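You operate a simulated robot arm through the tools that you are given. There is no shell and no other tool.

You run a simulated robot arm. Do the job below in one go: nothing can be reset, and whatever is moved stays where it is left.

Task
Scrub the dirty oil off the grey sprocket with the wetted brush.
Fine: wet the green wash brush on the blue sponge, put it back after, set the sprocket between the green bearing block and the yellow grease press. Drop, pinch and damage nothing, leave nothing switched on. Set down upright: green wash brush. What is to be rubbed or washed off counts as gone when no trace of it is left.
Where things are to end (x, y in the base frame): grey sprocket within 0.05 m of [0.29, 0.21].

The check looks at the end state, three seconds after you hand in, the way a careful person would. Anything else that was tipped, shoved, dropped, spilled or broken makes it a failure.

Robot
A 7-joint arm with a two-finger parallel gripper, fixed in place. Base frame: the origin is on the floor under the middle of its stand, x ahead of it, y to its left, z up; the work surface is at about z = 0.88. Units: m, degrees, N and s.
With the tool pointing down near the work surface it reaches from about 0.24 to 0.68 m from the base axis. Its first joint turns from -66.0 to 66.0 degrees. Payload 2.4 kg.
The TCP is the grasp point between the finger pads, 0.03 m short of the fingertips. In the tool frame z runs along the fingers and y along their closing line. Largest opening 0.094 m; finger width 0.028, thickness 0.01; the body of the gripper, 0.05 by 0.096 m, starts 0.055 m behind the TCP.
Orientation is that of the tool frame in the base frame, as [roll, pitch, yaw] about the fixed x, y, z axes, in that order (R = Rz(yaw) Ry(pitch) Rx(roll)). With the fingers straight down and closing along the base's y, the tool's x points along the base's -x, its y along +y and its z along -z.

Tools
- The arm moves only by the tool send_rows. Its argument "rows" is a list of rows, each an object (a shift or turn left out is 0, a gripper value left out holds the last) with "delta_rot": the turn, a rotation vector about the tool's x, y, z in units of 4 degrees (1.0 is 4 degrees), a list of three; "dp": the shift along the tool's x, y, z in units of 30 mm (1.0 is 30 mm), a list of three; "gripper": the opening in per cent of the stroke, from 0 (shut) to 100 (fully open). In form: [{"delta_rot": [rx, ry, rz], "dp": [dx, dy, dz], "gripper": gripper}, ...]. A call has 1 to 20 rows; each row shifts and turns the commanded pose from where the row before left it, along the tool's axes as they then stand. A call with a number of a shift or a turn outside -1 to 1 is refused whole. Each row takes 0.2 s and may step no farther than 0.05 m and 8.6 degrees from the row before; otherwise, or with a gripper value out of range, the whole call is refused. Where a pose cannot be reached the arm comes as near as it can. A force on the tool above 40 N (or 10 N above the force at the start of the call, whichever is more), or a blocked arm, ends the call early, and 0.2 s more pass. The fingers move at their own pace (about 0.153 m/s each) and stop on an object; they squeeze with about 31 N. The grip force told is the motor's: it shows also when the fingers shut on nothing. Time passes only in rows, and 0.2 s behind the last, so rows that do not move let the fingers close. It gives the time, the measured TCP pose, the force on the tool (base axes), the opening and the grip force at its end, in the units of the frame above (readings bear some noise), with the torque about the TCP (base axes, N m) and any sound that the robot's microphone picked up.
- Cameras (640 x 400 px; columns grow to the right, rows downward): "scene" is fixed at [0.0479, 0.4847, 1.4398]; the picture's right is [-0.64, -0.77, 0.00], its down [-0.47, 0.39, -0.79] and it looks along [0.61, -0.51, -0.61] (base axes); focal length 363 px, centre (320, 200). "wrist" rides on the gripper at [0.076, 0.014, -0.103] in the tool frame; the picture's right is [-0.18, 0.98, 0.00], its down [-0.75, -0.14, -0.64] and it looks along [-0.63, -0.12, 0.77] (tool axes); focal length 243 px, centre (320, 200). There is no depth. A picture from a camera that has moved, and an enlarged one, comes with that camera's place and axes in the base frame and with its lens.
- snapshot(camera): a new picture of that camera. No time passes.
- zoom(camera, box): a new picture of the part [left, top, right, bottom] of that camera's present view, enlarged. No time passes.
- hand_in(): hands the job in; it is judged then, once.

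Places have to be worked out from the pictures, the camera data and where the tool is seen. Open the gripper and draw the arm clear of the work before you hand the job in, unless the task says otherwise.

The tools are called by a JSON object that holds its "op" and its "data". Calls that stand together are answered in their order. send_rows: Moves the arm, as the interface text tells. Its arguments: {"type":"object","properties":{"rows":{"type":"array"}},"required":["rows"]} The other tools are called the same way: snapshot (camera) takes a picture; zoom (camera, box) takes an enlarged picture of a part of a camera's view; hand_in () hands the job in.

At the start:

```text
clock: 0.0
tcp_pos: [0.399, 0.0506, 1.1864]
tcp_rot: [180.0, 0.0, -179.9]
ft_force: [0.2, 0.3, 0.2]
torque: [0.03, 0.01, -0.01]
width: 0.0943
grasp_force: 0.0
```

scene: 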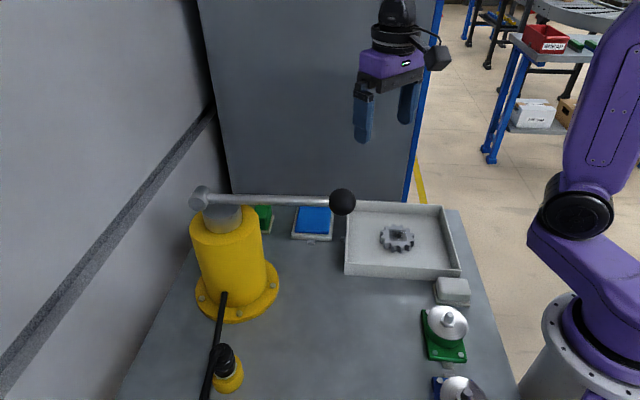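
wrist: 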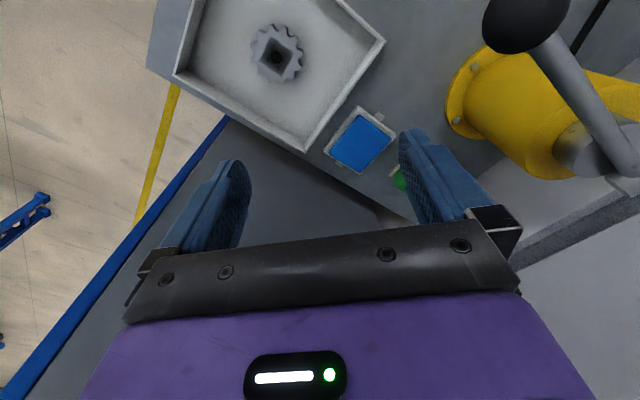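

I start by looking at the scene closely to find the brush, sponge, sprocket and the blocks.

{"op": "zoom", "data": {"camera": "scene", "box": [180, 180, 340, 280]}}

{"op": "zoom", "data": {"camera": "scene", "box": [340, 190, 500, 290]}}

{"op": "zoom", "data": {"camera": "scene", "box": [360, 270, 560, 400]}}

{"op": "zoom", "data": {"camera": "wrist", "box": [150, 0, 470, 200]}}

```text
4.00 times, centred on (260, 230) of scene
camera zoom: at [0.0479, 0.4847, 1.4398], right [-0.64, -0.77, 0.0], down [-0.47, 0.39, -0.79], along [0.61, -0.51, -0.61], focal length 1453 px, centre (560, 80)
```

zoom: 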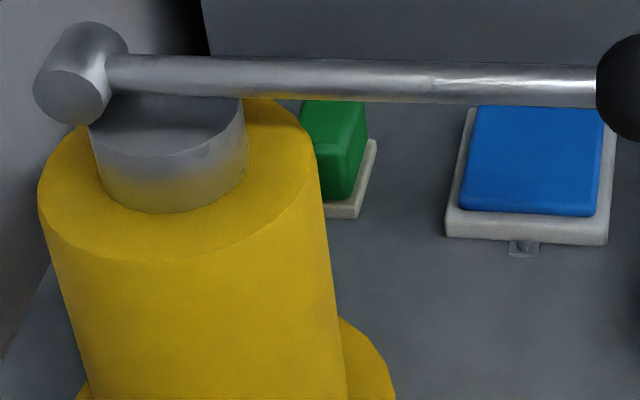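

```text
4.00 times, centred on (420, 240) of scene
camera zoom: at [0.0479, 0.4847, 1.4398], right [-0.64, -0.77, 0.0], down [-0.47, 0.39, -0.79], along [0.61, -0.51, -0.61], focal length 1453 px, centre (-80, 40)
```

zoom: 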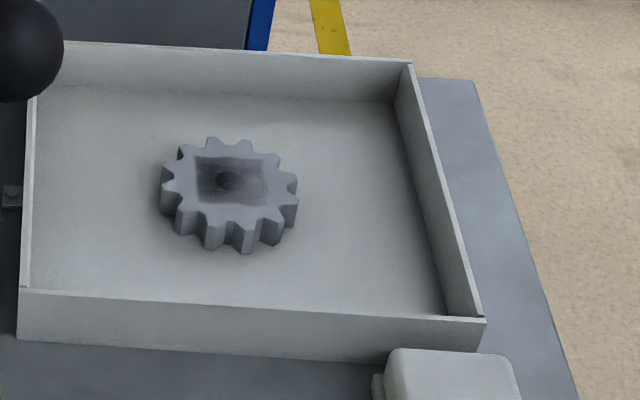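

```text
3.08 times, centred on (460, 335) of scene
camera zoom: at [0.0479, 0.4847, 1.4398], right [-0.64, -0.77, 0.0], down [-0.47, 0.39, -0.79], along [0.61, -0.51, -0.61], focal length 1117 px, centre (-111, -215)
```

zoom: 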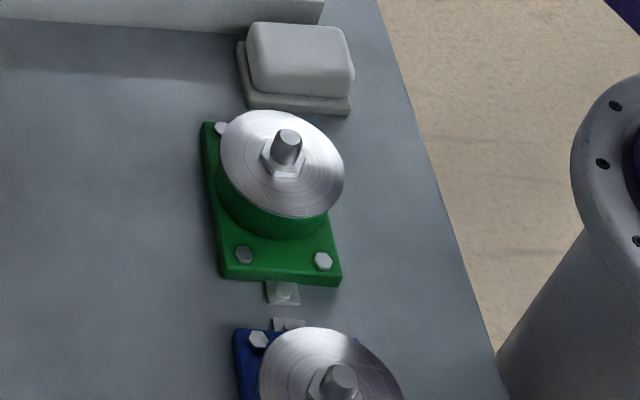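

```text
2.00 times, centred on (310, 100) of wrist
camera zoom: at [0.322, 0.0634, 1.2892], right [0.18, 0.98, 0.0], down [0.75, -0.14, 0.64], along [0.63, -0.12, -0.77], focal length 485 px, centre (340, 400)
```

zoom: 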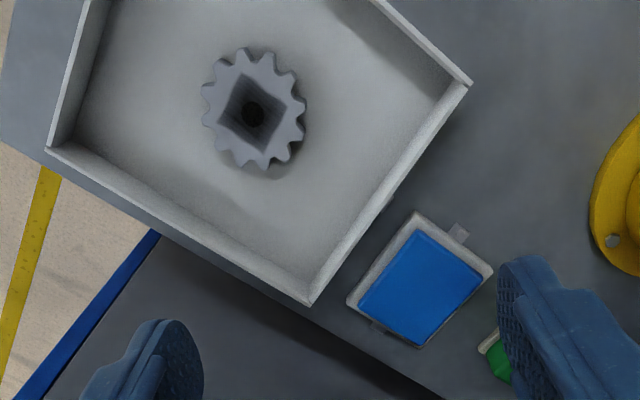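

The sponge is near (0.53, 0.095), the sprocket near (0.372, -0.007), and the press lever's ball near (0.355, 0.183, 1.107). The green thing I take for the brush is near (0.62, 0.17). I move forward and a little left, staying high and clear of the lever, to see the brush with the wrist camera.

{"op": "send_rows", "data": {"rows": [{"dp": [-0.667, 0.333, 0]}, {"dp": [-0.667, 0.333, 0]}, {"dp": [-0.667, 0.333, 0]}, {"dp": [-0.667, 0.333, 0]}, {"dp": [-0.667, 0.333, 0]}, {"dp": [0, 0, 0]}]}}

{"op": "snapshot", "data": {"camera": "wrist"}}

{"op": "snapshot", "data": {"camera": "scene"}}

```text
clock: 1.4
tcp_pos: [0.4983, 0.0996, 1.1857]
tcp_rot: [180.0, 0.1, -179.9]
ft_force: [-0.3, -0.8, 0.1]
torque: [0.02, 0.0, -0.01]
width: 0.094
grasp_force: 0.0
```

```text
taken
camera wrist: at [0.4217, 0.1132, 1.2889], right [0.18, 0.98, 0.0], down [0.75, -0.14, 0.64], along [0.63, -0.12, -0.77], focal length 243 px, centre (320, 200)
```

wrist: 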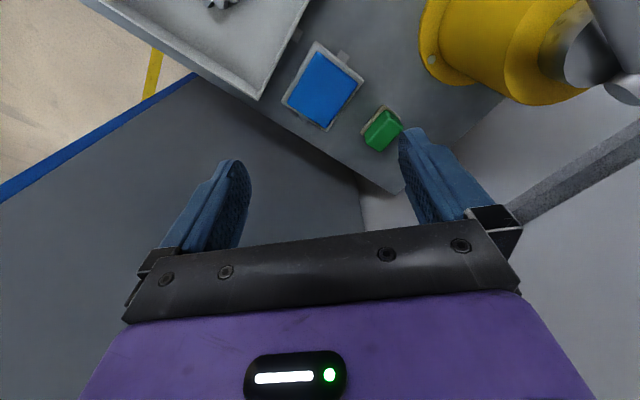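

```text
taken
```

scene: 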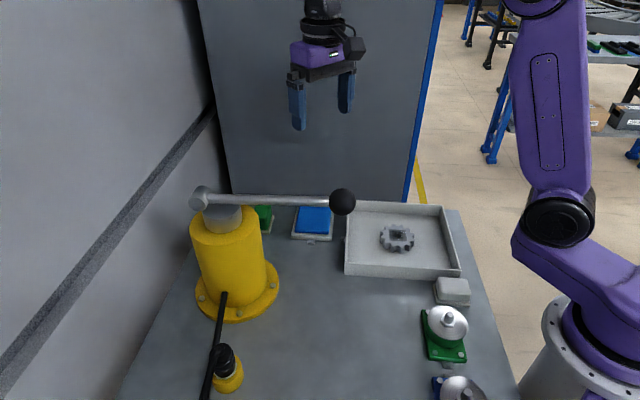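

{"op": "zoom", "data": {"camera": "wrist", "box": [260, 20, 460, 200]}}

```text
2.22 times, centred on (360, 110) of wrist
camera zoom: at [0.4217, 0.1132, 1.2889], right [0.18, 0.98, 0.0], down [0.75, -0.14, 0.64], along [0.63, -0.12, -0.77], focal length 539 px, centre (231, 400)
```

zoom: 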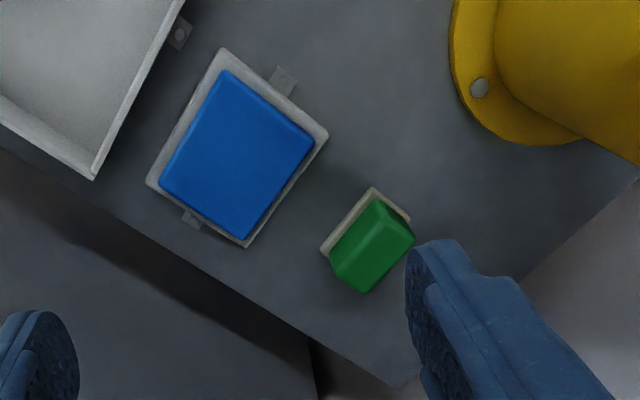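

The brush looks like a green body on a pale bristle slab, about 0.059 x 0.037 m, turned 45° and centred near (0.606, 0.182). I zoom in more for its height and shape.

{"op": "zoom", "data": {"camera": "wrist", "box": [350, 95, 414, 160]}}

{"op": "zoom", "data": {"camera": "scene", "box": [245, 195, 285, 245]}}

{"op": "zoom", "data": {"camera": "scene", "box": [370, 215, 425, 260]}}

{"op": "zoom", "data": {"camera": "scene", "box": [425, 265, 485, 310]}}

```text
6.15 times, centred on (382, 128) of wrist
camera zoom: at [0.4217, 0.1132, 1.2889], right [0.18, 0.98, 0.0], down [0.75, -0.14, 0.64], along [0.63, -0.12, -0.77], focal length 1493 px, centre (-62, 646)
```

zoom: 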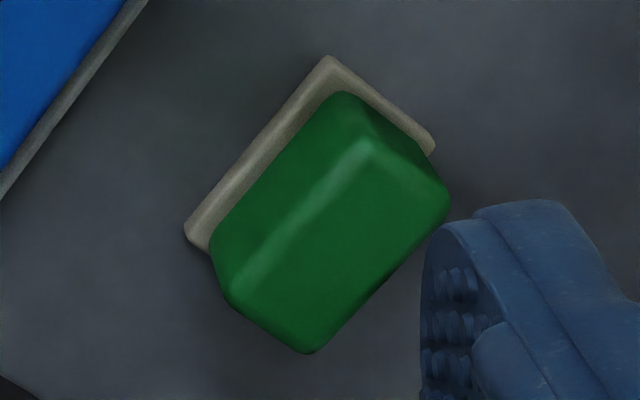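

```text
8.00 times, centred on (265, 220) of scene
camera zoom: at [0.0479, 0.4847, 1.4398], right [-0.64, -0.77, 0.0], down [-0.47, 0.39, -0.79], along [0.61, -0.51, -0.61], focal length 2905 px, centre (760, 40)
```

zoom: 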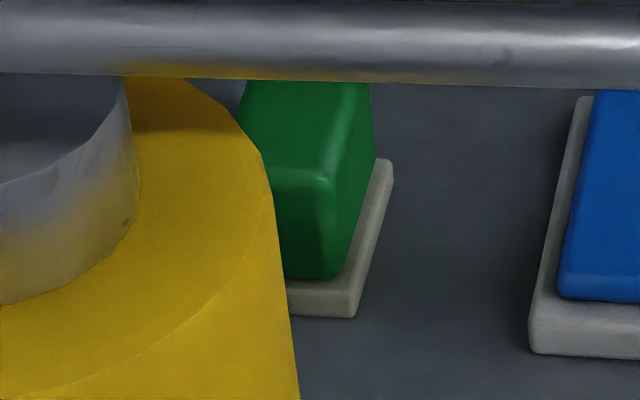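

```text
8.89 times, centred on (398, 238) of scene
camera zoom: at [0.0479, 0.4847, 1.4398], right [-0.64, -0.77, 0.0], down [-0.47, 0.39, -0.79], along [0.61, -0.51, -0.61], focal length 3228 px, centre (-369, -133)
```

zoom: 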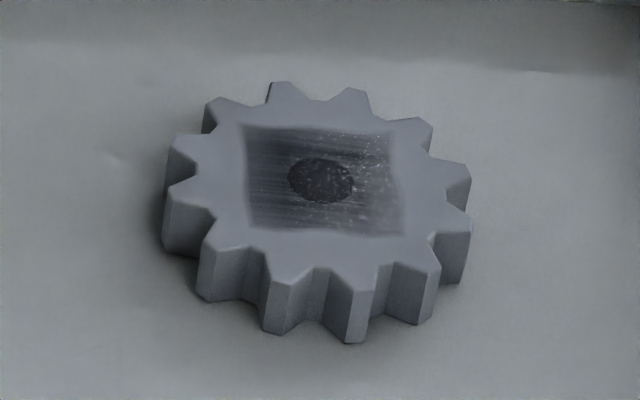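

```text
8.89 times, centred on (455, 288) of scene
camera zoom: at [0.0479, 0.4847, 1.4398], right [-0.64, -0.77, 0.0], down [-0.47, 0.39, -0.79], along [0.61, -0.51, -0.61], focal length 3228 px, centre (-880, -578)
```

zoom: 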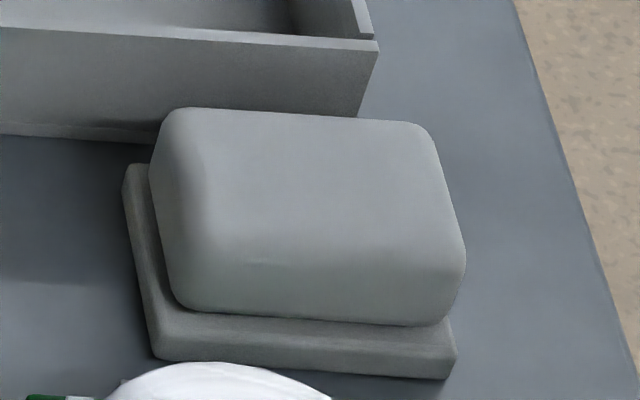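

The brush is about 0.048 m tall (top near z 0.928) with its long axis at about 135°. I'll grip it across its long ends so the camera swings away from the press; first I rotate the tool by 45° up high.

{"op": "send_rows", "data": {"rows": [{"delta_rot": [0, 0, -1]}, {"delta_rot": [0, 0, -1]}, {"delta_rot": [0, 0, -1]}, {"delta_rot": [0, 0, -1]}, {"delta_rot": [0, 0, -1]}, {"delta_rot": [0, 0, -1]}, {"delta_rot": [0, 0, -1]}, {"delta_rot": [0, 0, -1]}, {"delta_rot": [0, 0, -1]}, {"delta_rot": [0, 0, -1]}, {"delta_rot": [0, 0, -1]}, {"delta_rot": [0, 0, -0.25]}, {"dp": [-0.7, 0, 0]}, {"dp": [-0.7, 0, 0]}, {"dp": [0, 0, 0]}]}}

{"op": "snapshot", "data": {"camera": "wrist"}}

{"op": "snapshot", "data": {"camera": "scene"}}

```text
clock: 4.6
tcp_pos: [0.529, 0.1295, 1.186]
tcp_rot: [180.0, 0.0, -135.1]
ft_force: [-0.1, -0.5, -0.4]
torque: [-0.04, 0.01, 0.0]
width: 0.094
grasp_force: 0.1
```

```text
taken
camera wrist: at [0.4648, 0.0859, 1.2891], right [-0.56, 0.83, 0.0], down [0.63, 0.43, 0.64], along [0.53, 0.36, -0.77], focal length 243 px, centre (320, 200)
```

wrist: 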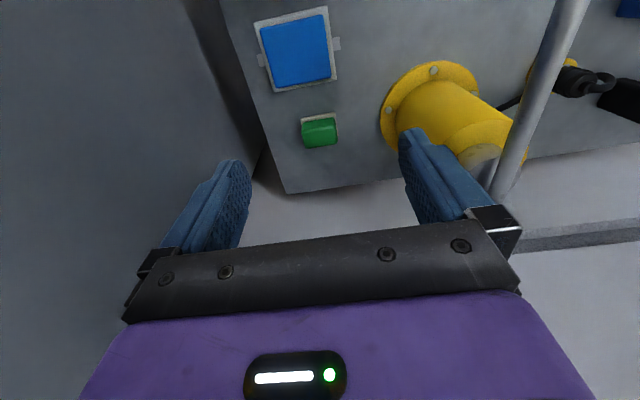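

```text
taken
```

scene: 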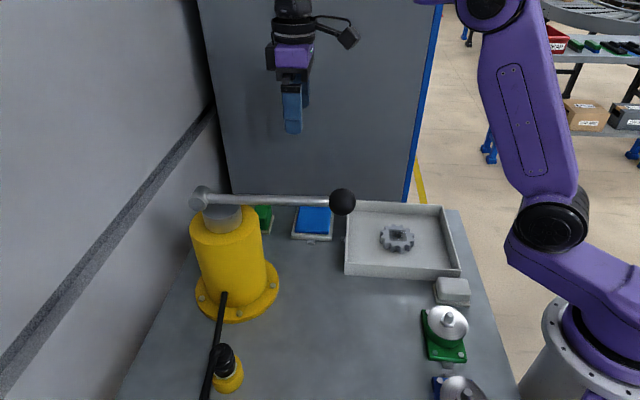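

The rotation went as commanded. I zoom on the brush from here to refine its position and yaw.

{"op": "zoom", "data": {"camera": "wrist", "box": [285, 95, 355, 160]}}

{"op": "zoom", "data": {"camera": "wrist", "box": [220, 0, 380, 170]}}

```text
6.15 times, centred on (320, 128) of wrist
camera zoom: at [0.4648, 0.0859, 1.2891], right [-0.56, 0.83, 0.0], down [0.63, 0.43, 0.64], along [0.53, 0.36, -0.77], focal length 1493 px, centre (320, 646)
```

zoom: 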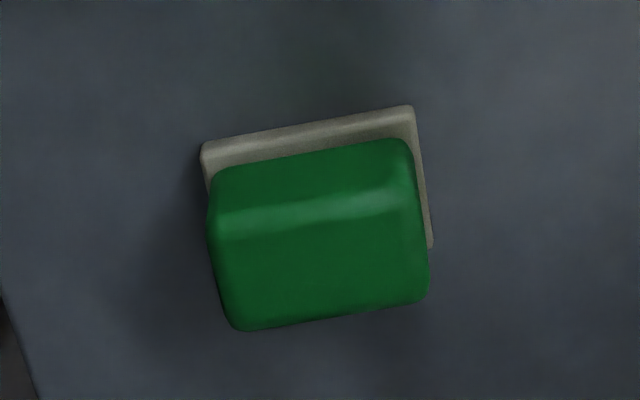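

```text
2.35 times, centred on (300, 85) of wrist
camera zoom: at [0.4648, 0.0859, 1.2891], right [-0.56, 0.83, 0.0], down [0.63, 0.43, 0.64], along [0.53, 0.36, -0.77], focal length 571 px, centre (367, 471)
```

zoom: 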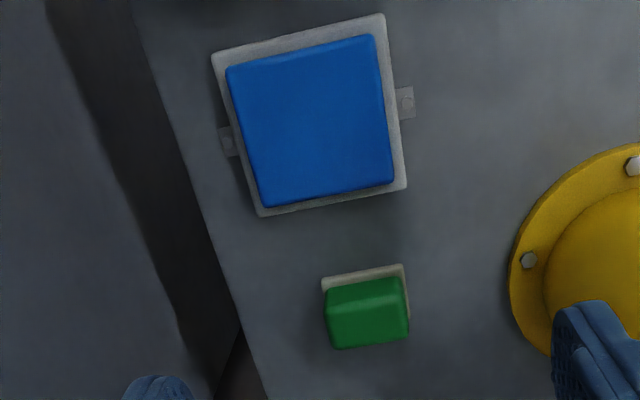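

From both views the brush centre comes out at (0.6076, 0.182) with its long axis at about 135.5°. I move above it and lower to z = 1.0, gripper fully open.

{"op": "send_rows", "data": {"rows": [{"dp": [-0.618, -0.122, 0], "gripper": 100}, {"dp": [-0.618, -0.122, 0]}, {"dp": [-0.618, -0.122, 0]}, {"dp": [-0.618, -0.122, 0]}, {"dp": [-0.618, -0.122, 0]}, {"dp": [0, 0, 0.886]}, {"dp": [0, 0, 0.886]}, {"dp": [0, 0, 0.886]}, {"dp": [0, 0, 0.886]}, {"dp": [0, 0, 0.886]}, {"dp": [0, 0, 0.886]}, {"dp": [0, 0, 0.886]}, {"dp": [0, 0, 0]}]}}

{"op": "snapshot", "data": {"camera": "wrist"}}

{"op": "snapshot", "data": {"camera": "scene"}}

```text
clock: 7.4
tcp_pos: [0.6005, 0.181, 0.9968]
tcp_rot: [-179.9, 0.0, -135.0]
ft_force: [0.5, 0.6, 0.5]
torque: [0.0, 0.02, 0.03]
width: 0.0941
grasp_force: 0.1
out of reach, approached as far as the arm can: row 5
```

```text
taken
camera wrist: at [0.5361, 0.1367, 1.0995], right [-0.56, 0.83, 0.0], down [0.63, 0.43, 0.64], along [0.53, 0.36, -0.77], focal length 243 px, centre (320, 200)
```

wrist: 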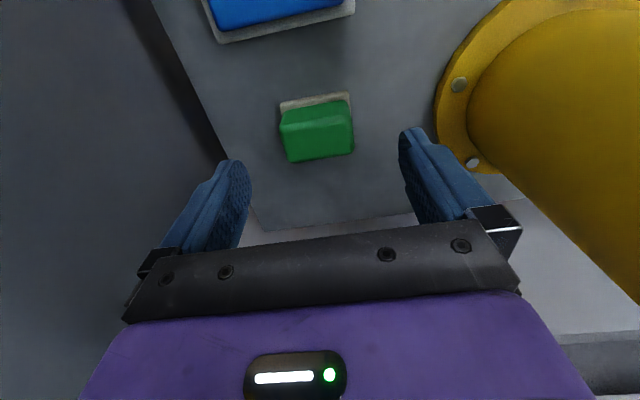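

```text
taken
```

scene: 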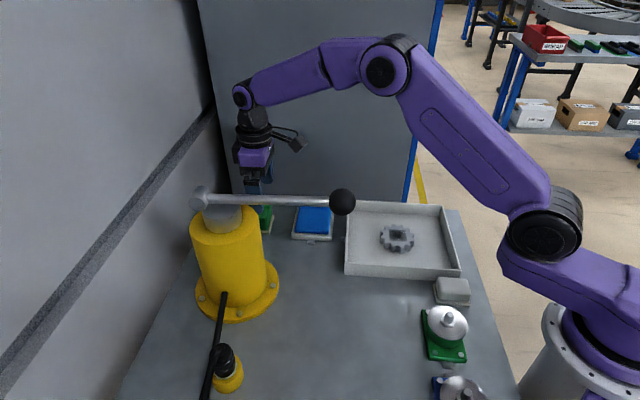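

The arm could not quite reach the point at the higher level, and now stands at (0.6005, 0.181, 0.997). I re-measure the brush from this closer view.

{"op": "zoom", "data": {"camera": "wrist", "box": [256, 80, 376, 170]}}

```text
4.44 times, centred on (316, 125) of wrist
camera zoom: at [0.5361, 0.1367, 1.0995], right [-0.56, 0.83, 0.0], down [0.63, 0.43, 0.64], along [0.53, 0.36, -0.77], focal length 1078 px, centre (338, 533)
```

zoom: 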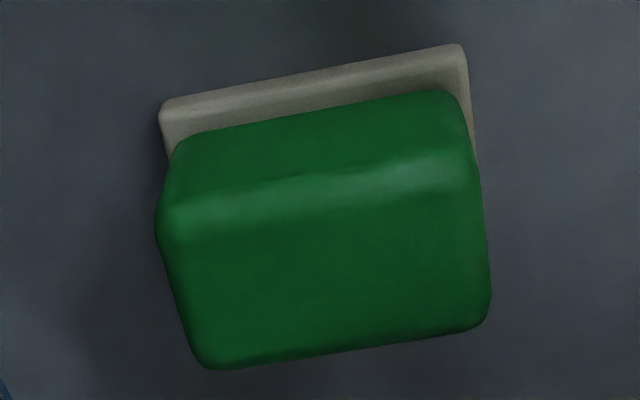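

The brush centre comes out at (0.607, 0.183) again, with a 0.052 x 0.028 m green body and its top at z 0.928. I nudge over it and descend to TCP z of about 0.926, then check before closing.

{"op": "send_rows", "data": {"rows": [{"dp": [-0.2, -0.107, 0.3]}, {"dp": [0, 0, 0.6]}, {"dp": [0, 0, 0.6]}, {"dp": [0, 0, 0.5]}, {"dp": [0, 0, 0.36]}, {"dp": [0, 0, 0]}]}}

{"op": "snapshot", "data": {"camera": "wrist"}}

{"op": "zoom", "data": {"camera": "scene", "box": [200, 100, 360, 260]}}

```text
clock: 8.8
tcp_pos: [0.6073, 0.1829, 0.9268]
tcp_rot: [179.9, 0.0, -134.9]
ft_force: [-0.5, 0.2, 0.0]
torque: [-0.01, 0.01, -0.01]
width: 0.0939
grasp_force: 0.1
```

```text
taken
camera wrist: at [0.5424, 0.138, 1.03], right [-0.56, 0.83, 0.0], down [0.63, 0.43, 0.64], along [0.53, 0.36, -0.77], focal length 243 px, centre (320, 200)
```

wrist: 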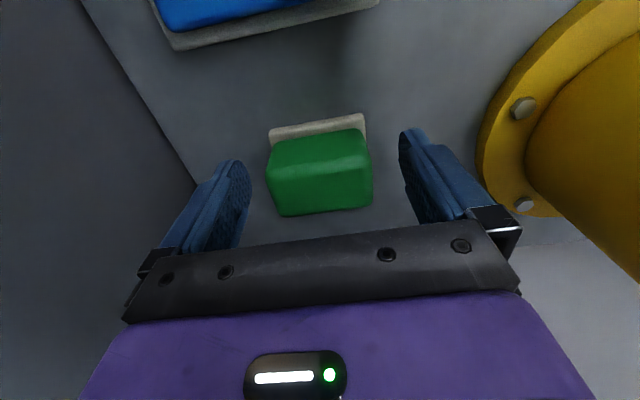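

```text
2.50 times, centred on (280, 180) of scene
camera zoom: at [0.0479, 0.4847, 1.4398], right [-0.64, -0.77, 0.0], down [-0.47, 0.39, -0.79], along [0.61, -0.51, -0.61], focal length 908 px, centre (420, 250)
```

zoom: 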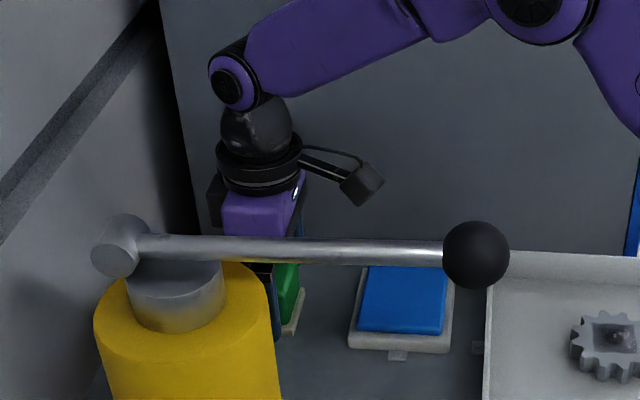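

The brush sits centred between the fingers. I close on it.

{"op": "send_rows", "data": {"rows": [{"gripper": 30}, {}, {}, {}]}}

{"op": "snapshot", "data": {"camera": "wrist"}}

```text
clock: 9.8
tcp_pos: [0.6065, 0.1827, 0.9277]
tcp_rot: [180.0, 0.0, -135.0]
ft_force: [-0.5, -0.1, 0.4]
torque: [0.01, -0.03, 0.03]
width: 0.0597
grasp_force: 31.2
```

```text
taken
camera wrist: at [0.5424, 0.138, 1.0301], right [-0.56, 0.83, 0.0], down [0.63, 0.43, 0.64], along [0.53, 0.36, -0.77], focal length 243 px, centre (320, 200)
```

wrist: 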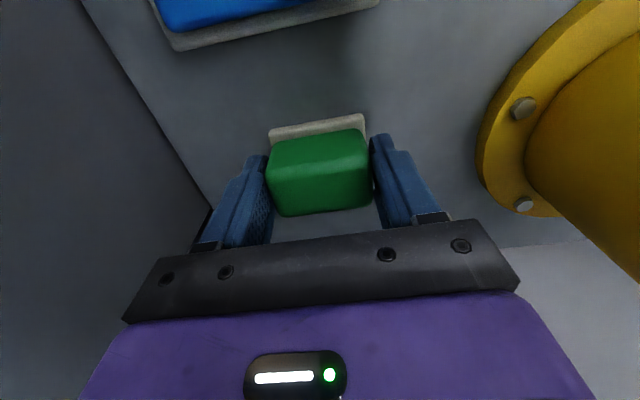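

The grip stopped at 0.0597 m with 31 N. I lift slowly and check that the brush comes along.

{"op": "send_rows", "data": {"rows": [{"dp": [0, 0, -0.3]}, {"dp": [0, 0, -0.5]}, {"dp": [0, 0, -0.7]}, {"dp": [0, 0, -0.5]}, {}]}}

{"op": "snapshot", "data": {"camera": "wrist"}}

{"op": "zoom", "data": {"camera": "scene", "box": [200, 100, 360, 260]}}

```text
clock: 11.0
tcp_pos: [0.6061, 0.1807, 0.9859]
tcp_rot: [179.9, 0.1, -135.0]
ft_force: [0.2, 0.0, -0.8]
torque: [0.0, 0.01, 0.03]
width: 0.0597
grasp_force: 30.9
```

```text
taken
camera wrist: at [0.5412, 0.1361, 1.0894], right [-0.56, 0.83, 0.0], down [0.63, 0.43, 0.64], along [0.53, 0.36, -0.77], focal length 243 px, centre (320, 200)
```

wrist: 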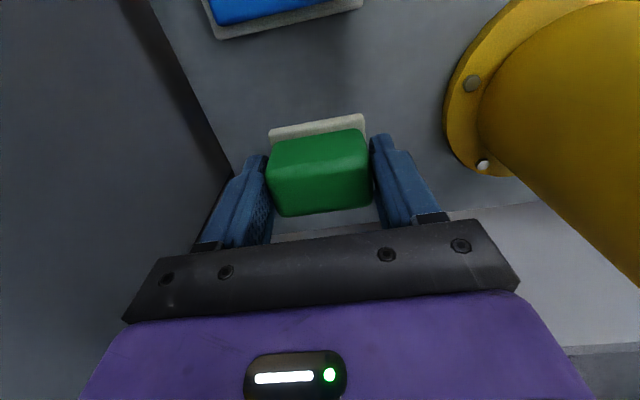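

```text
2.50 times, centred on (280, 180) of scene
camera zoom: at [0.0479, 0.4847, 1.4398], right [-0.64, -0.77, 0.0], down [-0.47, 0.39, -0.79], along [0.61, -0.51, -0.61], focal length 908 px, centre (420, 250)
```

zoom: 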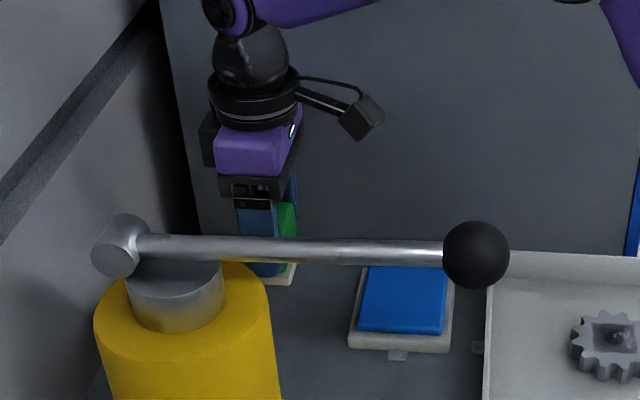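

The brush is lifted securely with its bristle slab. I carry it over to the sponge centre (0.532, 0.095).

{"op": "send_rows", "data": {"rows": [{"dp": [0.63, -0.047, 0]}, {"dp": [0.63, -0.047, 0]}, {"dp": [0.63, -0.047, 0]}, {"dp": [0.63, -0.047, 0]}, {"dp": [0.63, -0.047, 0]}, {"dp": [0.62, -0.047, 0]}, {}]}}

{"op": "snapshot", "data": {"camera": "wrist"}}

{"op": "zoom", "data": {"camera": "scene", "box": [240, 120, 400, 260]}}

```text
clock: 12.6
tcp_pos: [0.5305, 0.0937, 0.9876]
tcp_rot: [-179.9, 0.0, -135.0]
ft_force: [-0.1, -0.6, -1.5]
torque: [0.02, 0.01, -0.02]
width: 0.06
grasp_force: 31.0
```

```text
taken
camera wrist: at [0.4659, 0.0495, 1.0905], right [-0.57, 0.82, 0.0], down [0.63, 0.43, 0.64], along [0.53, 0.36, -0.77], focal length 243 px, centre (320, 200)
```

wrist: 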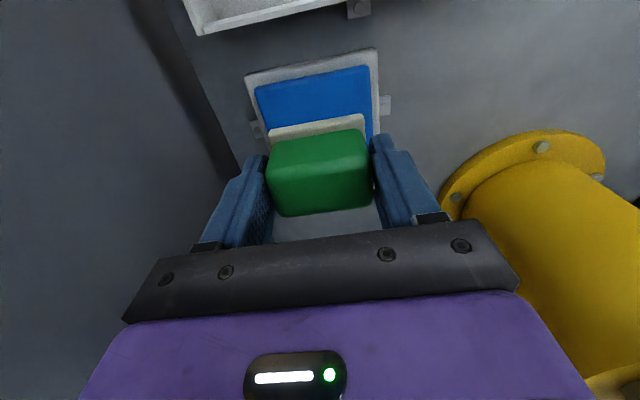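

```text
2.86 times, centred on (320, 190) of scene
camera zoom: at [0.0479, 0.4847, 1.4398], right [-0.64, -0.77, 0.0], down [-0.47, 0.39, -0.79], along [0.61, -0.51, -0.61], focal length 1038 px, centre (320, 229)
```

zoom: 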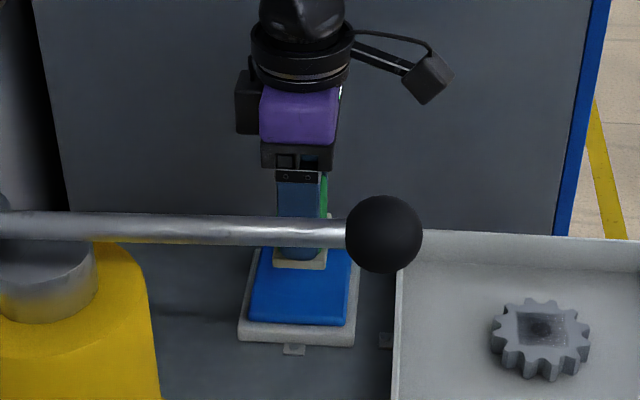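

The brush hangs over the sponge. I descend to just above its expected top (about z 0.905), then go in small steps watching the force.

{"op": "send_rows", "data": {"rows": [{"dp": [0, 0, 0.4]}, {"dp": [0, 0, 0.3]}, {"dp": [0, 0, 0.2]}, {"dp": [0, 0, 0.1]}, {}]}}

```text
clock: 13.8
tcp_pos: [0.5311, 0.0957, 0.9558]
tcp_rot: [-179.9, 0.0, -135.0]
ft_force: [0.2, -0.8, -0.9]
torque: [0.01, -0.02, -0.02]
width: 0.0599
grasp_force: 31.5
```

{"op": "zoom", "data": {"camera": "scene", "box": [270, 160, 370, 250]}}

{"op": "zoom", "data": {"camera": "wrist", "box": [220, 40, 420, 200]}}

```text
4.44 times, centred on (320, 205) of scene
camera zoom: at [0.0479, 0.4847, 1.4398], right [-0.64, -0.77, 0.0], down [-0.47, 0.39, -0.79], along [0.61, -0.51, -0.61], focal length 1614 px, centre (320, 178)
```

zoom: 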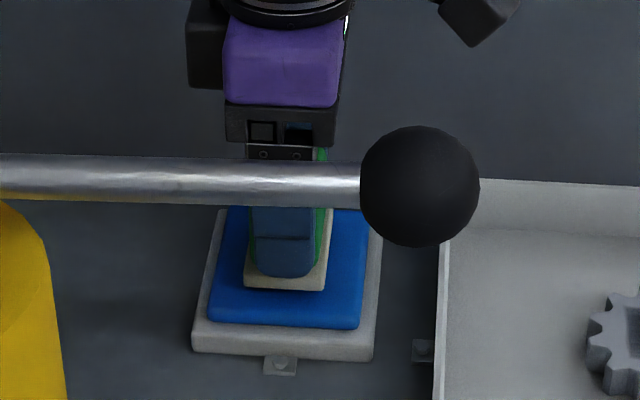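

```text
2.50 times, centred on (320, 120) of wrist
camera zoom: at [0.4665, 0.0519, 1.0602], right [-0.56, 0.83, 0.0], down [0.63, 0.43, 0.64], along [0.53, 0.36, -0.77], focal length 606 px, centre (320, 400)
```

zoom: 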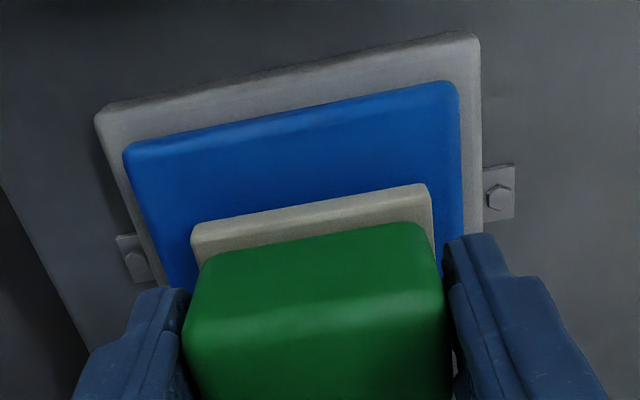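

The bristles are just above the pad, well within its outline. I go down in 1.5–2 mm steps.

{"op": "send_rows", "data": {"rows": [{"dp": [0, 0, 0.06]}, {"dp": [0, 0, 0.06]}, {}]}}

```text
clock: 14.6
tcp_pos: [0.5318, 0.0977, 0.9533]
tcp_rot: [180.0, 0.0, -135.0]
ft_force: [0.2, 0.0, -1.1]
torque: [0.0, -0.03, -0.01]
width: 0.0596
grasp_force: 31.2
```

{"op": "send_rows", "data": {"rows": [{"dp": [0, 0, 0.06]}, {"dp": [0, 0, 0.06]}, {}]}}

```text
clock: 15.4
tcp_pos: [0.5313, 0.0962, 0.9507]
tcp_rot: [-179.9, 0.1, -134.9]
ft_force: [-3.8, -2.0, 17.2]
torque: [-0.03, 0.33, 0.02]
width: 0.0596
grasp_force: 30.6
```

Contact, with 17 N at TCP z of about 0.951. That is more than needed, so I ease off a little and make small strokes on the pad to wet the bristles.

{"op": "send_rows", "data": {"rows": [{"dp": [0, 0, -0.02]}, {}]}}

```text
clock: 16.0
tcp_pos: [0.5314, 0.0958, 0.9494]
tcp_rot: [-179.9, 0.1, -135.0]
ft_force: [-1.3, 2.7, 15.5]
torque: [0.07, 0.18, 0.0]
width: 0.0597
grasp_force: 30.3
```

Still 15 N; I ease off another 0.6 mm and look.

{"op": "send_rows", "data": {"rows": [{"dp": [0, 0, -0.02]}, {}]}}

{"op": "zoom", "data": {"camera": "wrist", "box": [220, 40, 420, 200]}}

```text
clock: 16.6
tcp_pos: [0.5307, 0.0963, 0.9509]
tcp_rot: [-180.0, 0.1, -135.0]
ft_force: [-0.1, 2.0, 3.5]
torque: [0.04, -0.17, 0.07]
width: 0.0596
grasp_force: 30.8
```

```text
2.50 times, centred on (320, 120) of wrist
camera zoom: at [0.4672, 0.0513, 1.0539], right [-0.56, 0.83, 0.0], down [0.63, 0.43, 0.64], along [0.53, 0.36, -0.77], focal length 606 px, centre (320, 400)
```

zoom: 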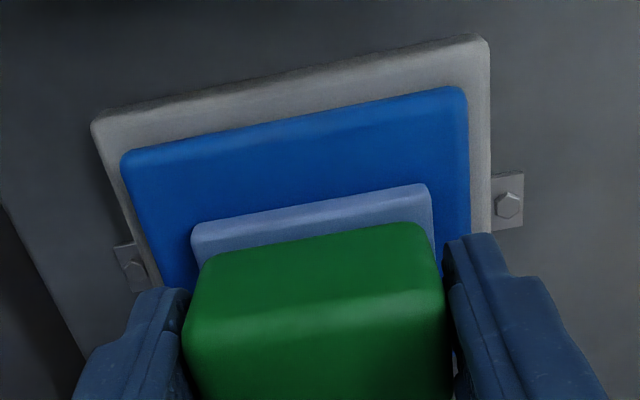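

The bristle pad has turned bluish, so the brush is wet. I lift it and move partway to the sprocket, keeping above the tray walls, and then look.

{"op": "send_rows", "data": {"rows": [{"dp": [0, 0, -0.2]}, {"dp": [0, 0, -0.5]}, {"dp": [0, 0, -0.6]}, {"dp": [0, 0, -0.6]}, {}, {"dp": [0.6, 0.14, 0]}, {"dp": [0.6, 0.14, 0]}, {"dp": [0.6, 0.14, 0]}, {"dp": [0.6, 0.14, 0]}, {"dp": [0.6, 0.14, 0]}, {}]}}

{"op": "snapshot", "data": {"camera": "wrist"}}

{"op": "snapshot", "data": {"camera": "scene"}}

```text
clock: 19.0
tcp_pos: [0.4528, 0.0464, 1.0089]
tcp_rot: [180.0, -0.1, -135.0]
ft_force: [-0.3, 0.5, -1.0]
torque: [0.0, 0.0, 0.0]
width: 0.06
grasp_force: 30.5
```

```text
taken
camera wrist: at [0.3884, 0.002, 1.1123], right [-0.56, 0.83, 0.0], down [0.63, 0.43, 0.64], along [0.53, 0.36, -0.77], focal length 243 px, centre (320, 200)
```

wrist: 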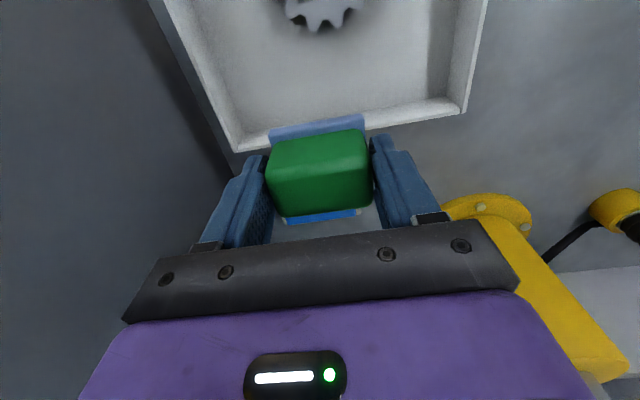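

```text
taken
```

scene: 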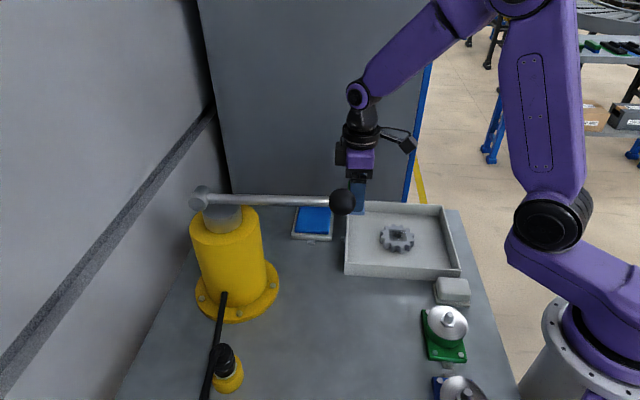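

The sprocket is just coming into the top of the view. I move another 4.5 cm toward it to see the oil patch squarely.

{"op": "send_rows", "data": {"rows": [{"dp": [0.5, 0, 0]}, {"dp": [0.5, 0, 0]}, {"dp": [0.5, 0, 0]}, {}]}}

{"op": "snapshot", "data": {"camera": "wrist"}}

{"op": "zoom", "data": {"camera": "wrist", "box": [250, 0, 410, 120]}}

```text
clock: 20.0
tcp_pos: [0.4207, 0.0162, 1.0077]
tcp_rot: [180.0, 0.1, -135.0]
ft_force: [0.5, -0.3, 0.3]
torque: [-0.02, -0.01, 0.03]
width: 0.0599
grasp_force: 30.3
```

```text
taken
camera wrist: at [0.3562, -0.0275, 1.1113], right [-0.56, 0.83, 0.0], down [0.63, 0.43, 0.64], along [0.53, 0.36, -0.77], focal length 243 px, centre (320, 200)
```

wrist: 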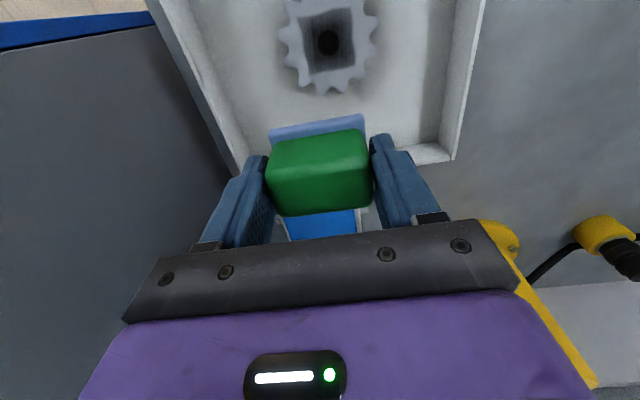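

```text
3.33 times, centred on (330, 60) of wrist
camera zoom: at [0.3562, -0.0275, 1.1113], right [-0.56, 0.83, 0.0], down [0.63, 0.43, 0.64], along [0.53, 0.36, -0.77], focal length 809 px, centre (287, 667)
```

zoom: 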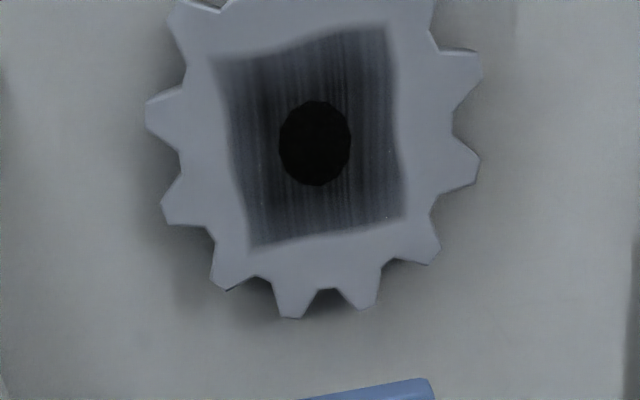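

The oil is a square about 0.036 m on a side around the dark bore, centred at (0.3747, -0.008), aligned with my 45° tool axes, so the 0.06 x 0.04 brush covers it all. I move above it and lower to just over its top face (about z 0.90).

{"op": "send_rows", "data": {"rows": [{"dp": [0.45, 0.13, 0]}, {"dp": [0.45, 0.13, 0]}, {"dp": [0.45, 0.13, 0]}, {"dp": [0.303, 0.107, 0]}, {}, {"dp": [0, 0, 0.5]}, {"dp": [0, 0, 0.5]}, {"dp": [0, 0, 0.4]}, {"dp": [0, 0, 0.2]}, {}]}}

{"op": "snapshot", "data": {"camera": "wrist"}}

{"op": "zoom", "data": {"camera": "scene", "box": [340, 170, 460, 270]}}

```text
clock: 22.2
tcp_pos: [0.3754, -0.0101, 0.9586]
tcp_rot: [-180.0, -0.1, -135.1]
ft_force: [0.3, 0.8, -1.0]
torque: [0.02, -0.01, 0.0]
width: 0.0599
grasp_force: 31.3
```

```text
taken
camera wrist: at [0.3105, -0.0544, 1.0623], right [-0.56, 0.83, 0.0], down [0.63, 0.43, 0.64], along [0.53, 0.36, -0.77], focal length 243 px, centre (320, 200)
```

wrist: 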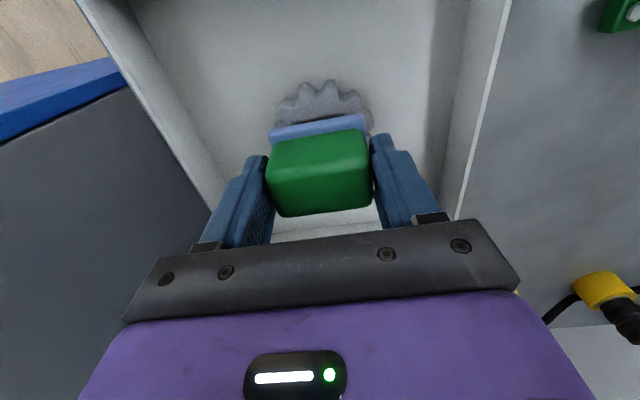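

```text
4.00 times, centred on (400, 220) of scene
camera zoom: at [0.0479, 0.4847, 1.4398], right [-0.64, -0.77, 0.0], down [-0.47, 0.39, -0.79], along [0.61, -0.51, -0.61], focal length 1453 px, centre (0, 120)
```

zoom: 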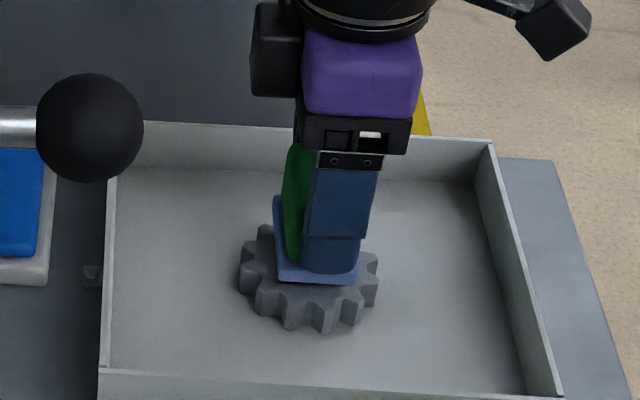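

The brush is well placed above the sprocket. I go down finely until light contact.

{"op": "send_rows", "data": {"rows": [{"dp": [0, 0, 0.06]}, {"dp": [0, 0, 0.06]}, {"dp": [0, 0, 0.06]}, {}]}}

```text
clock: 23.2
tcp_pos: [0.3764, -0.0093, 0.9547]
tcp_rot: [-180.0, 0.0, -135.1]
ft_force: [0.3, 0.5, -2.3]
torque: [-0.01, -0.02, -0.01]
width: 0.06
grasp_force: 31.2
```

{"op": "send_rows", "data": {"rows": [{"dp": [0, 0, 0.05]}, {"dp": [0, 0, 0.05]}, {}]}}

```text
clock: 24.0
tcp_pos: [0.3765, -0.0096, 0.9508]
tcp_rot: [-180.0, 0.0, -135.0]
ft_force: [0.0, 0.1, -1.1]
torque: [0.02, 0.02, -0.02]
width: 0.0597
grasp_force: 30.9
```

No contact yet; I continue with 1 mm steps.

{"op": "send_rows", "data": {"rows": [{"dp": [0, 0, 0.035]}, {"dp": [0, 0, 0.035]}, {}]}}

```text
clock: 24.8
tcp_pos: [0.3775, -0.0089, 0.9494]
tcp_rot: [-179.8, 0.0, -135.0]
ft_force: [-0.1, -0.9, 13.3]
torque: [0.01, 0.06, 0.0]
width: 0.0598
grasp_force: 31.1
```

Contact at 13 N. I ease off about half a millimetre and start short strokes along both axes.

{"op": "send_rows", "data": {"rows": [{"dp": [0, 0, -0.015]}, {}]}}

```text
clock: 25.4
tcp_pos: [0.3752, -0.009, 0.9492]
tcp_rot: [-180.0, 0.0, -134.9]
ft_force: [0.7, 1.3, 2.7]
torque: [-0.02, -0.18, 0.06]
width: 0.0599
grasp_force: 30.5
```

Light contact of about 4 N now. I make a few small strokes, then check force and whether the sprocket stays put.

{"op": "send_rows", "data": {"rows": [{"dp": [0.2, 0, 0]}, {"dp": [-0.2, 0, 0]}, {"dp": [-0.2, 0, 0]}, {"dp": [0.2, 0, 0]}, {"dp": [0, 0.2, 0]}, {"dp": [0, -0.2, 0]}, {"dp": [0, -0.2, 0]}, {"dp": [0, 0.2, 0]}, {}]}}

{"op": "snapshot", "data": {"camera": "wrist"}}

{"op": "zoom", "data": {"camera": "scene", "box": [340, 170, 460, 270]}}

```text
clock: 27.4
tcp_pos: [0.3753, -0.0084, 0.9487]
tcp_rot: [180.0, 0.0, -135.0]
ft_force: [-0.1, 0.5, -0.7]
torque: [-0.01, 0.0, 0.03]
width: 0.06
grasp_force: 30.7
```

```text
taken
camera wrist: at [0.3109, -0.0541, 1.0529], right [-0.56, 0.83, 0.0], down [0.63, 0.43, 0.64], along [0.53, 0.36, -0.77], focal length 243 px, centre (320, 200)
```

wrist: 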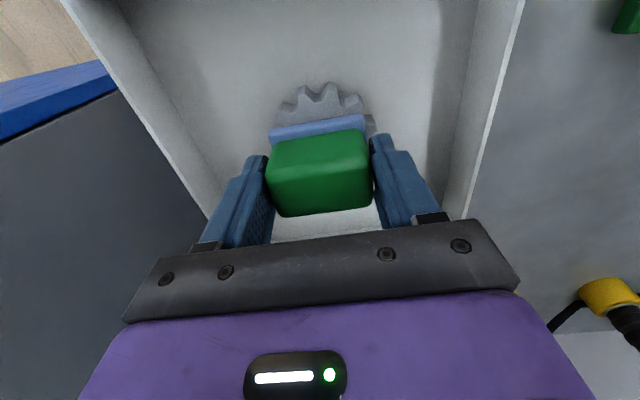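

```text
4.00 times, centred on (400, 220) of scene
camera zoom: at [0.0479, 0.4847, 1.4398], right [-0.64, -0.77, 0.0], down [-0.47, 0.39, -0.79], along [0.61, -0.51, -0.61], focal length 1453 px, centre (0, 120)
```

zoom: 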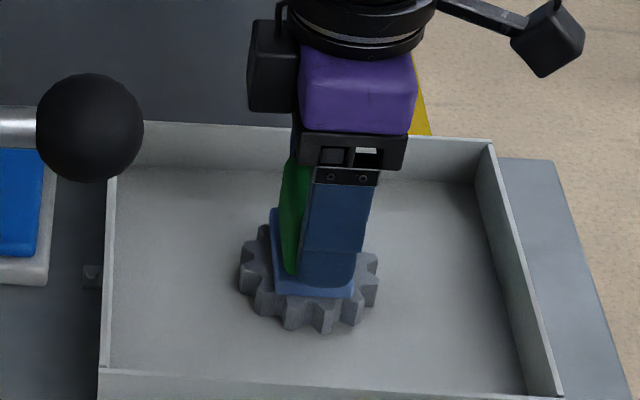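

The sprocket has not moved, but contact was lost at the end (force about -0.7 N, just the brush weight). I press 0.6 mm further and read.

{"op": "send_rows", "data": {"rows": [{"dp": [0, 0, 0.02]}, {}]}}

```text
clock: 28.0
tcp_pos: [0.3755, -0.0102, 0.9493]
tcp_rot: [-179.9, 0.1, -135.0]
ft_force: [-6.0, 1.3, 26.6]
torque: [0.0, 0.2, 0.03]
width: 0.06
grasp_force: 30.9
```

That gave 26 N, so the contact is quite stiff. I back off 0.3 mm.

{"op": "send_rows", "data": {"rows": [{"dp": [0, 0, -0.01]}, {}]}}

```text
clock: 28.6
tcp_pos: [0.3764, -0.0104, 0.9501]
tcp_rot: [-179.9, 0.0, -135.1]
ft_force: [-0.8, -0.7, 24.4]
torque: [-0.05, 0.04, 0.02]
width: 0.0597
grasp_force: 30.9
```

{"op": "send_rows", "data": {"rows": [{"dp": [0, 0, -0.01]}, {}]}}

```text
clock: 29.2
tcp_pos: [0.375, -0.0091, 0.9494]
tcp_rot: [180.0, 0.0, -135.0]
ft_force: [2.6, -1.0, 4.5]
torque: [-0.11, -0.28, 0.03]
width: 0.0598
grasp_force: 30.8
```

About 5 N now. I do a set of strokes and read the force mid-stroke.

{"op": "send_rows", "data": {"rows": [{"dp": [0.2, 0, 0]}, {"dp": [-0.2, 0, 0]}, {"dp": [-0.2, 0, 0]}, {"dp": [0.2, 0, 0]}, {"dp": [0.2, 0, 0]}]}}

```text
clock: 30.4
tcp_pos: [0.3714, -0.0123, 0.95]
tcp_rot: [-179.9, 0.0, -135.0]
ft_force: [0.0, -0.2, -1.3]
torque: [-0.01, 0.01, -0.01]
width: 0.0597
grasp_force: 31.1
```

Contact is lost again at this height. I go back to centre, press 0.3 mm, and check.

{"op": "send_rows", "data": {"rows": [{"dp": [-0.2, 0, 0.01]}, {}]}}

```text
clock: 31.0
tcp_pos: [0.3769, -0.0092, 0.9492]
tcp_rot: [180.0, 0.0, -135.0]
ft_force: [-0.2, 0.4, -0.3]
torque: [0.01, 0.0, 0.0]
width: 0.06
grasp_force: 30.9
```

{"op": "send_rows", "data": {"rows": [{"dp": [0, 0, 0.01]}, {}]}}

```text
clock: 31.6
tcp_pos: [0.376, -0.009, 0.949]
tcp_rot: [-179.9, 0.1, -135.0]
ft_force: [-0.2, -0.6, 0.3]
torque: [-0.03, 0.01, -0.01]
width: 0.0598
grasp_force: 30.9
```

{"op": "send_rows", "data": {"rows": [{"dp": [0, 0, 0.01]}, {}]}}

```text
clock: 32.2
tcp_pos: [0.3758, -0.0097, 0.9492]
tcp_rot: [-180.0, 0.0, -135.0]
ft_force: [-1.0, -0.2, 2.0]
torque: [-0.1, -0.02, 0.0]
width: 0.0599
grasp_force: 31.5
```

Contact is starting (about 3 N). I add a touch more and stroke, reading the force during motion.

{"op": "send_rows", "data": {"rows": [{"dp": [0, 0, 0.01]}, {"dp": [0.15, 0, 0]}, {"dp": [-0.15, 0, 0]}, {"dp": [-0.15, 0, 0]}]}}

```text
clock: 33.2
tcp_pos: [0.3793, -0.0063, 0.9495]
tcp_rot: [179.9, 0.0, -135.2]
ft_force: [-6.2, -8.4, 27.1]
torque: [-0.12, 0.13, 0.01]
width: 0.0598
grasp_force: 31.1
```

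27 N at this end of the stroke: the contact force varies with position, so the surface and arm height differ by fractions of a millimetre. I back off slightly and do strokes around this spot, then inspect.

{"op": "send_rows", "data": {"rows": [{"dp": [0, 0, -0.012]}, {"dp": [0.15, 0, 0]}, {"dp": [0.15, 0, 0]}, {"dp": [-0.15, 0, 0]}, {"dp": [-0.15, 0, 0]}, {"dp": [0.15, 0, 0]}]}}

```text
clock: 34.6
tcp_pos: [0.3769, -0.0087, 0.9481]
tcp_rot: [-179.9, 0.1, -135.0]
ft_force: [-0.1, 2.3, 4.8]
torque: [0.21, -0.08, -0.03]
width: 0.06
grasp_force: 31.0
```

About 6 N at centre now. I stroke along the other axis and again along this one, then lift to look at the patch.

{"op": "send_rows", "data": {"rows": [{"dp": [0, 0.2, 0]}, {"dp": [0, -0.2, 0]}, {"dp": [0, -0.2, 0]}, {"dp": [0, 0.2, 0]}, {"dp": [0.15, 0, 0]}, {"dp": [-0.15, 0, 0]}, {"dp": [-0.15, 0, 0]}, {"dp": [0.15, 0, 0]}]}}

```text
clock: 36.4
tcp_pos: [0.3749, -0.0092, 0.9481]
tcp_rot: [180.0, 0.0, -134.8]
ft_force: [1.3, 0.5, 3.3]
torque: [0.23, 0.02, -0.04]
width: 0.0598
grasp_force: 30.9
```

Contact is still there (about 4 N). I lift and back away in the +x+y direction so the wrist camera can see the patch.

{"op": "send_rows", "data": {"rows": [{"dp": [0, 0, -0.3]}, {"dp": [0, 0, -0.6]}, {"dp": [0, 0, -0.6]}, {"dp": [0, 0, -0.4]}, {"dp": [-0.6, 0, 0]}, {"dp": [-0.6, 0, 0]}, {"dp": [-0.6, 0, 0]}, {}]}}

{"op": "zoom", "data": {"camera": "wrist", "box": [250, 0, 410, 120]}}

{"op": "zoom", "data": {"camera": "scene", "box": [370, 215, 425, 260]}}

{"op": "snapshot", "data": {"camera": "wrist"}}

```text
clock: 38.2
tcp_pos: [0.4116, 0.0298, 1.0065]
tcp_rot: [180.0, 0.0, -135.1]
ft_force: [-0.4, 0.3, -0.8]
torque: [-0.02, 0.01, 0.01]
width: 0.0596
grasp_force: 31.0
```

```text
3.33 times, centred on (330, 60) of wrist
camera zoom: at [0.3476, -0.0144, 1.1103], right [-0.57, 0.82, 0.0], down [0.63, 0.43, 0.64], along [0.53, 0.36, -0.77], focal length 809 px, centre (287, 667)
```

zoom: 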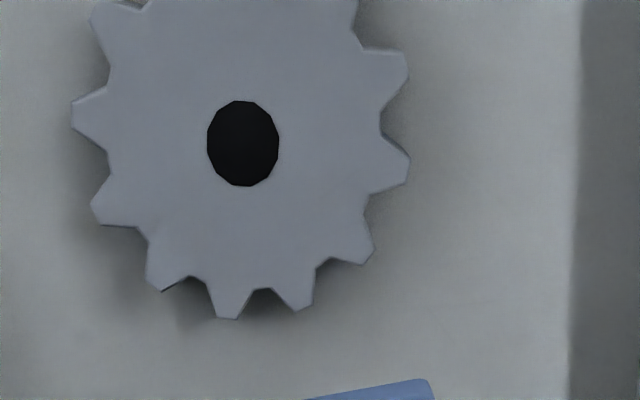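

```text
8.89 times, centred on (398, 238) of scene
camera zoom: at [0.0479, 0.4847, 1.4398], right [-0.64, -0.77, 0.0], down [-0.47, 0.39, -0.79], along [0.61, -0.51, -0.61], focal length 3228 px, centre (-369, -133)
```

zoom: 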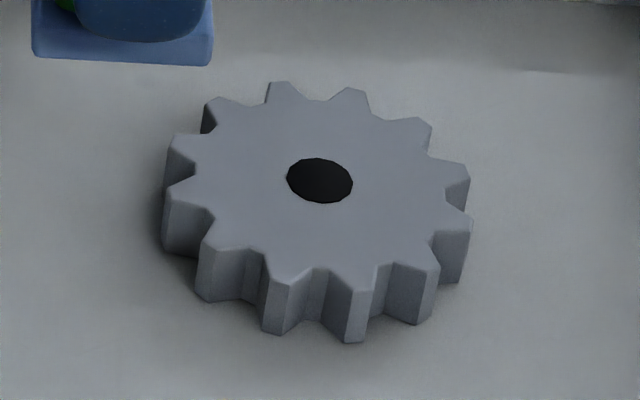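

```text
taken
camera wrist: at [0.3476, -0.0144, 1.1103], right [-0.57, 0.82, 0.0], down [0.63, 0.43, 0.64], along [0.53, 0.36, -0.77], focal length 243 px, centre (320, 200)
```

wrist: 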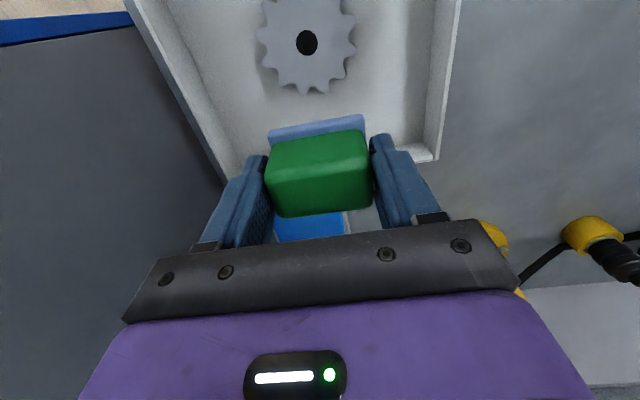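

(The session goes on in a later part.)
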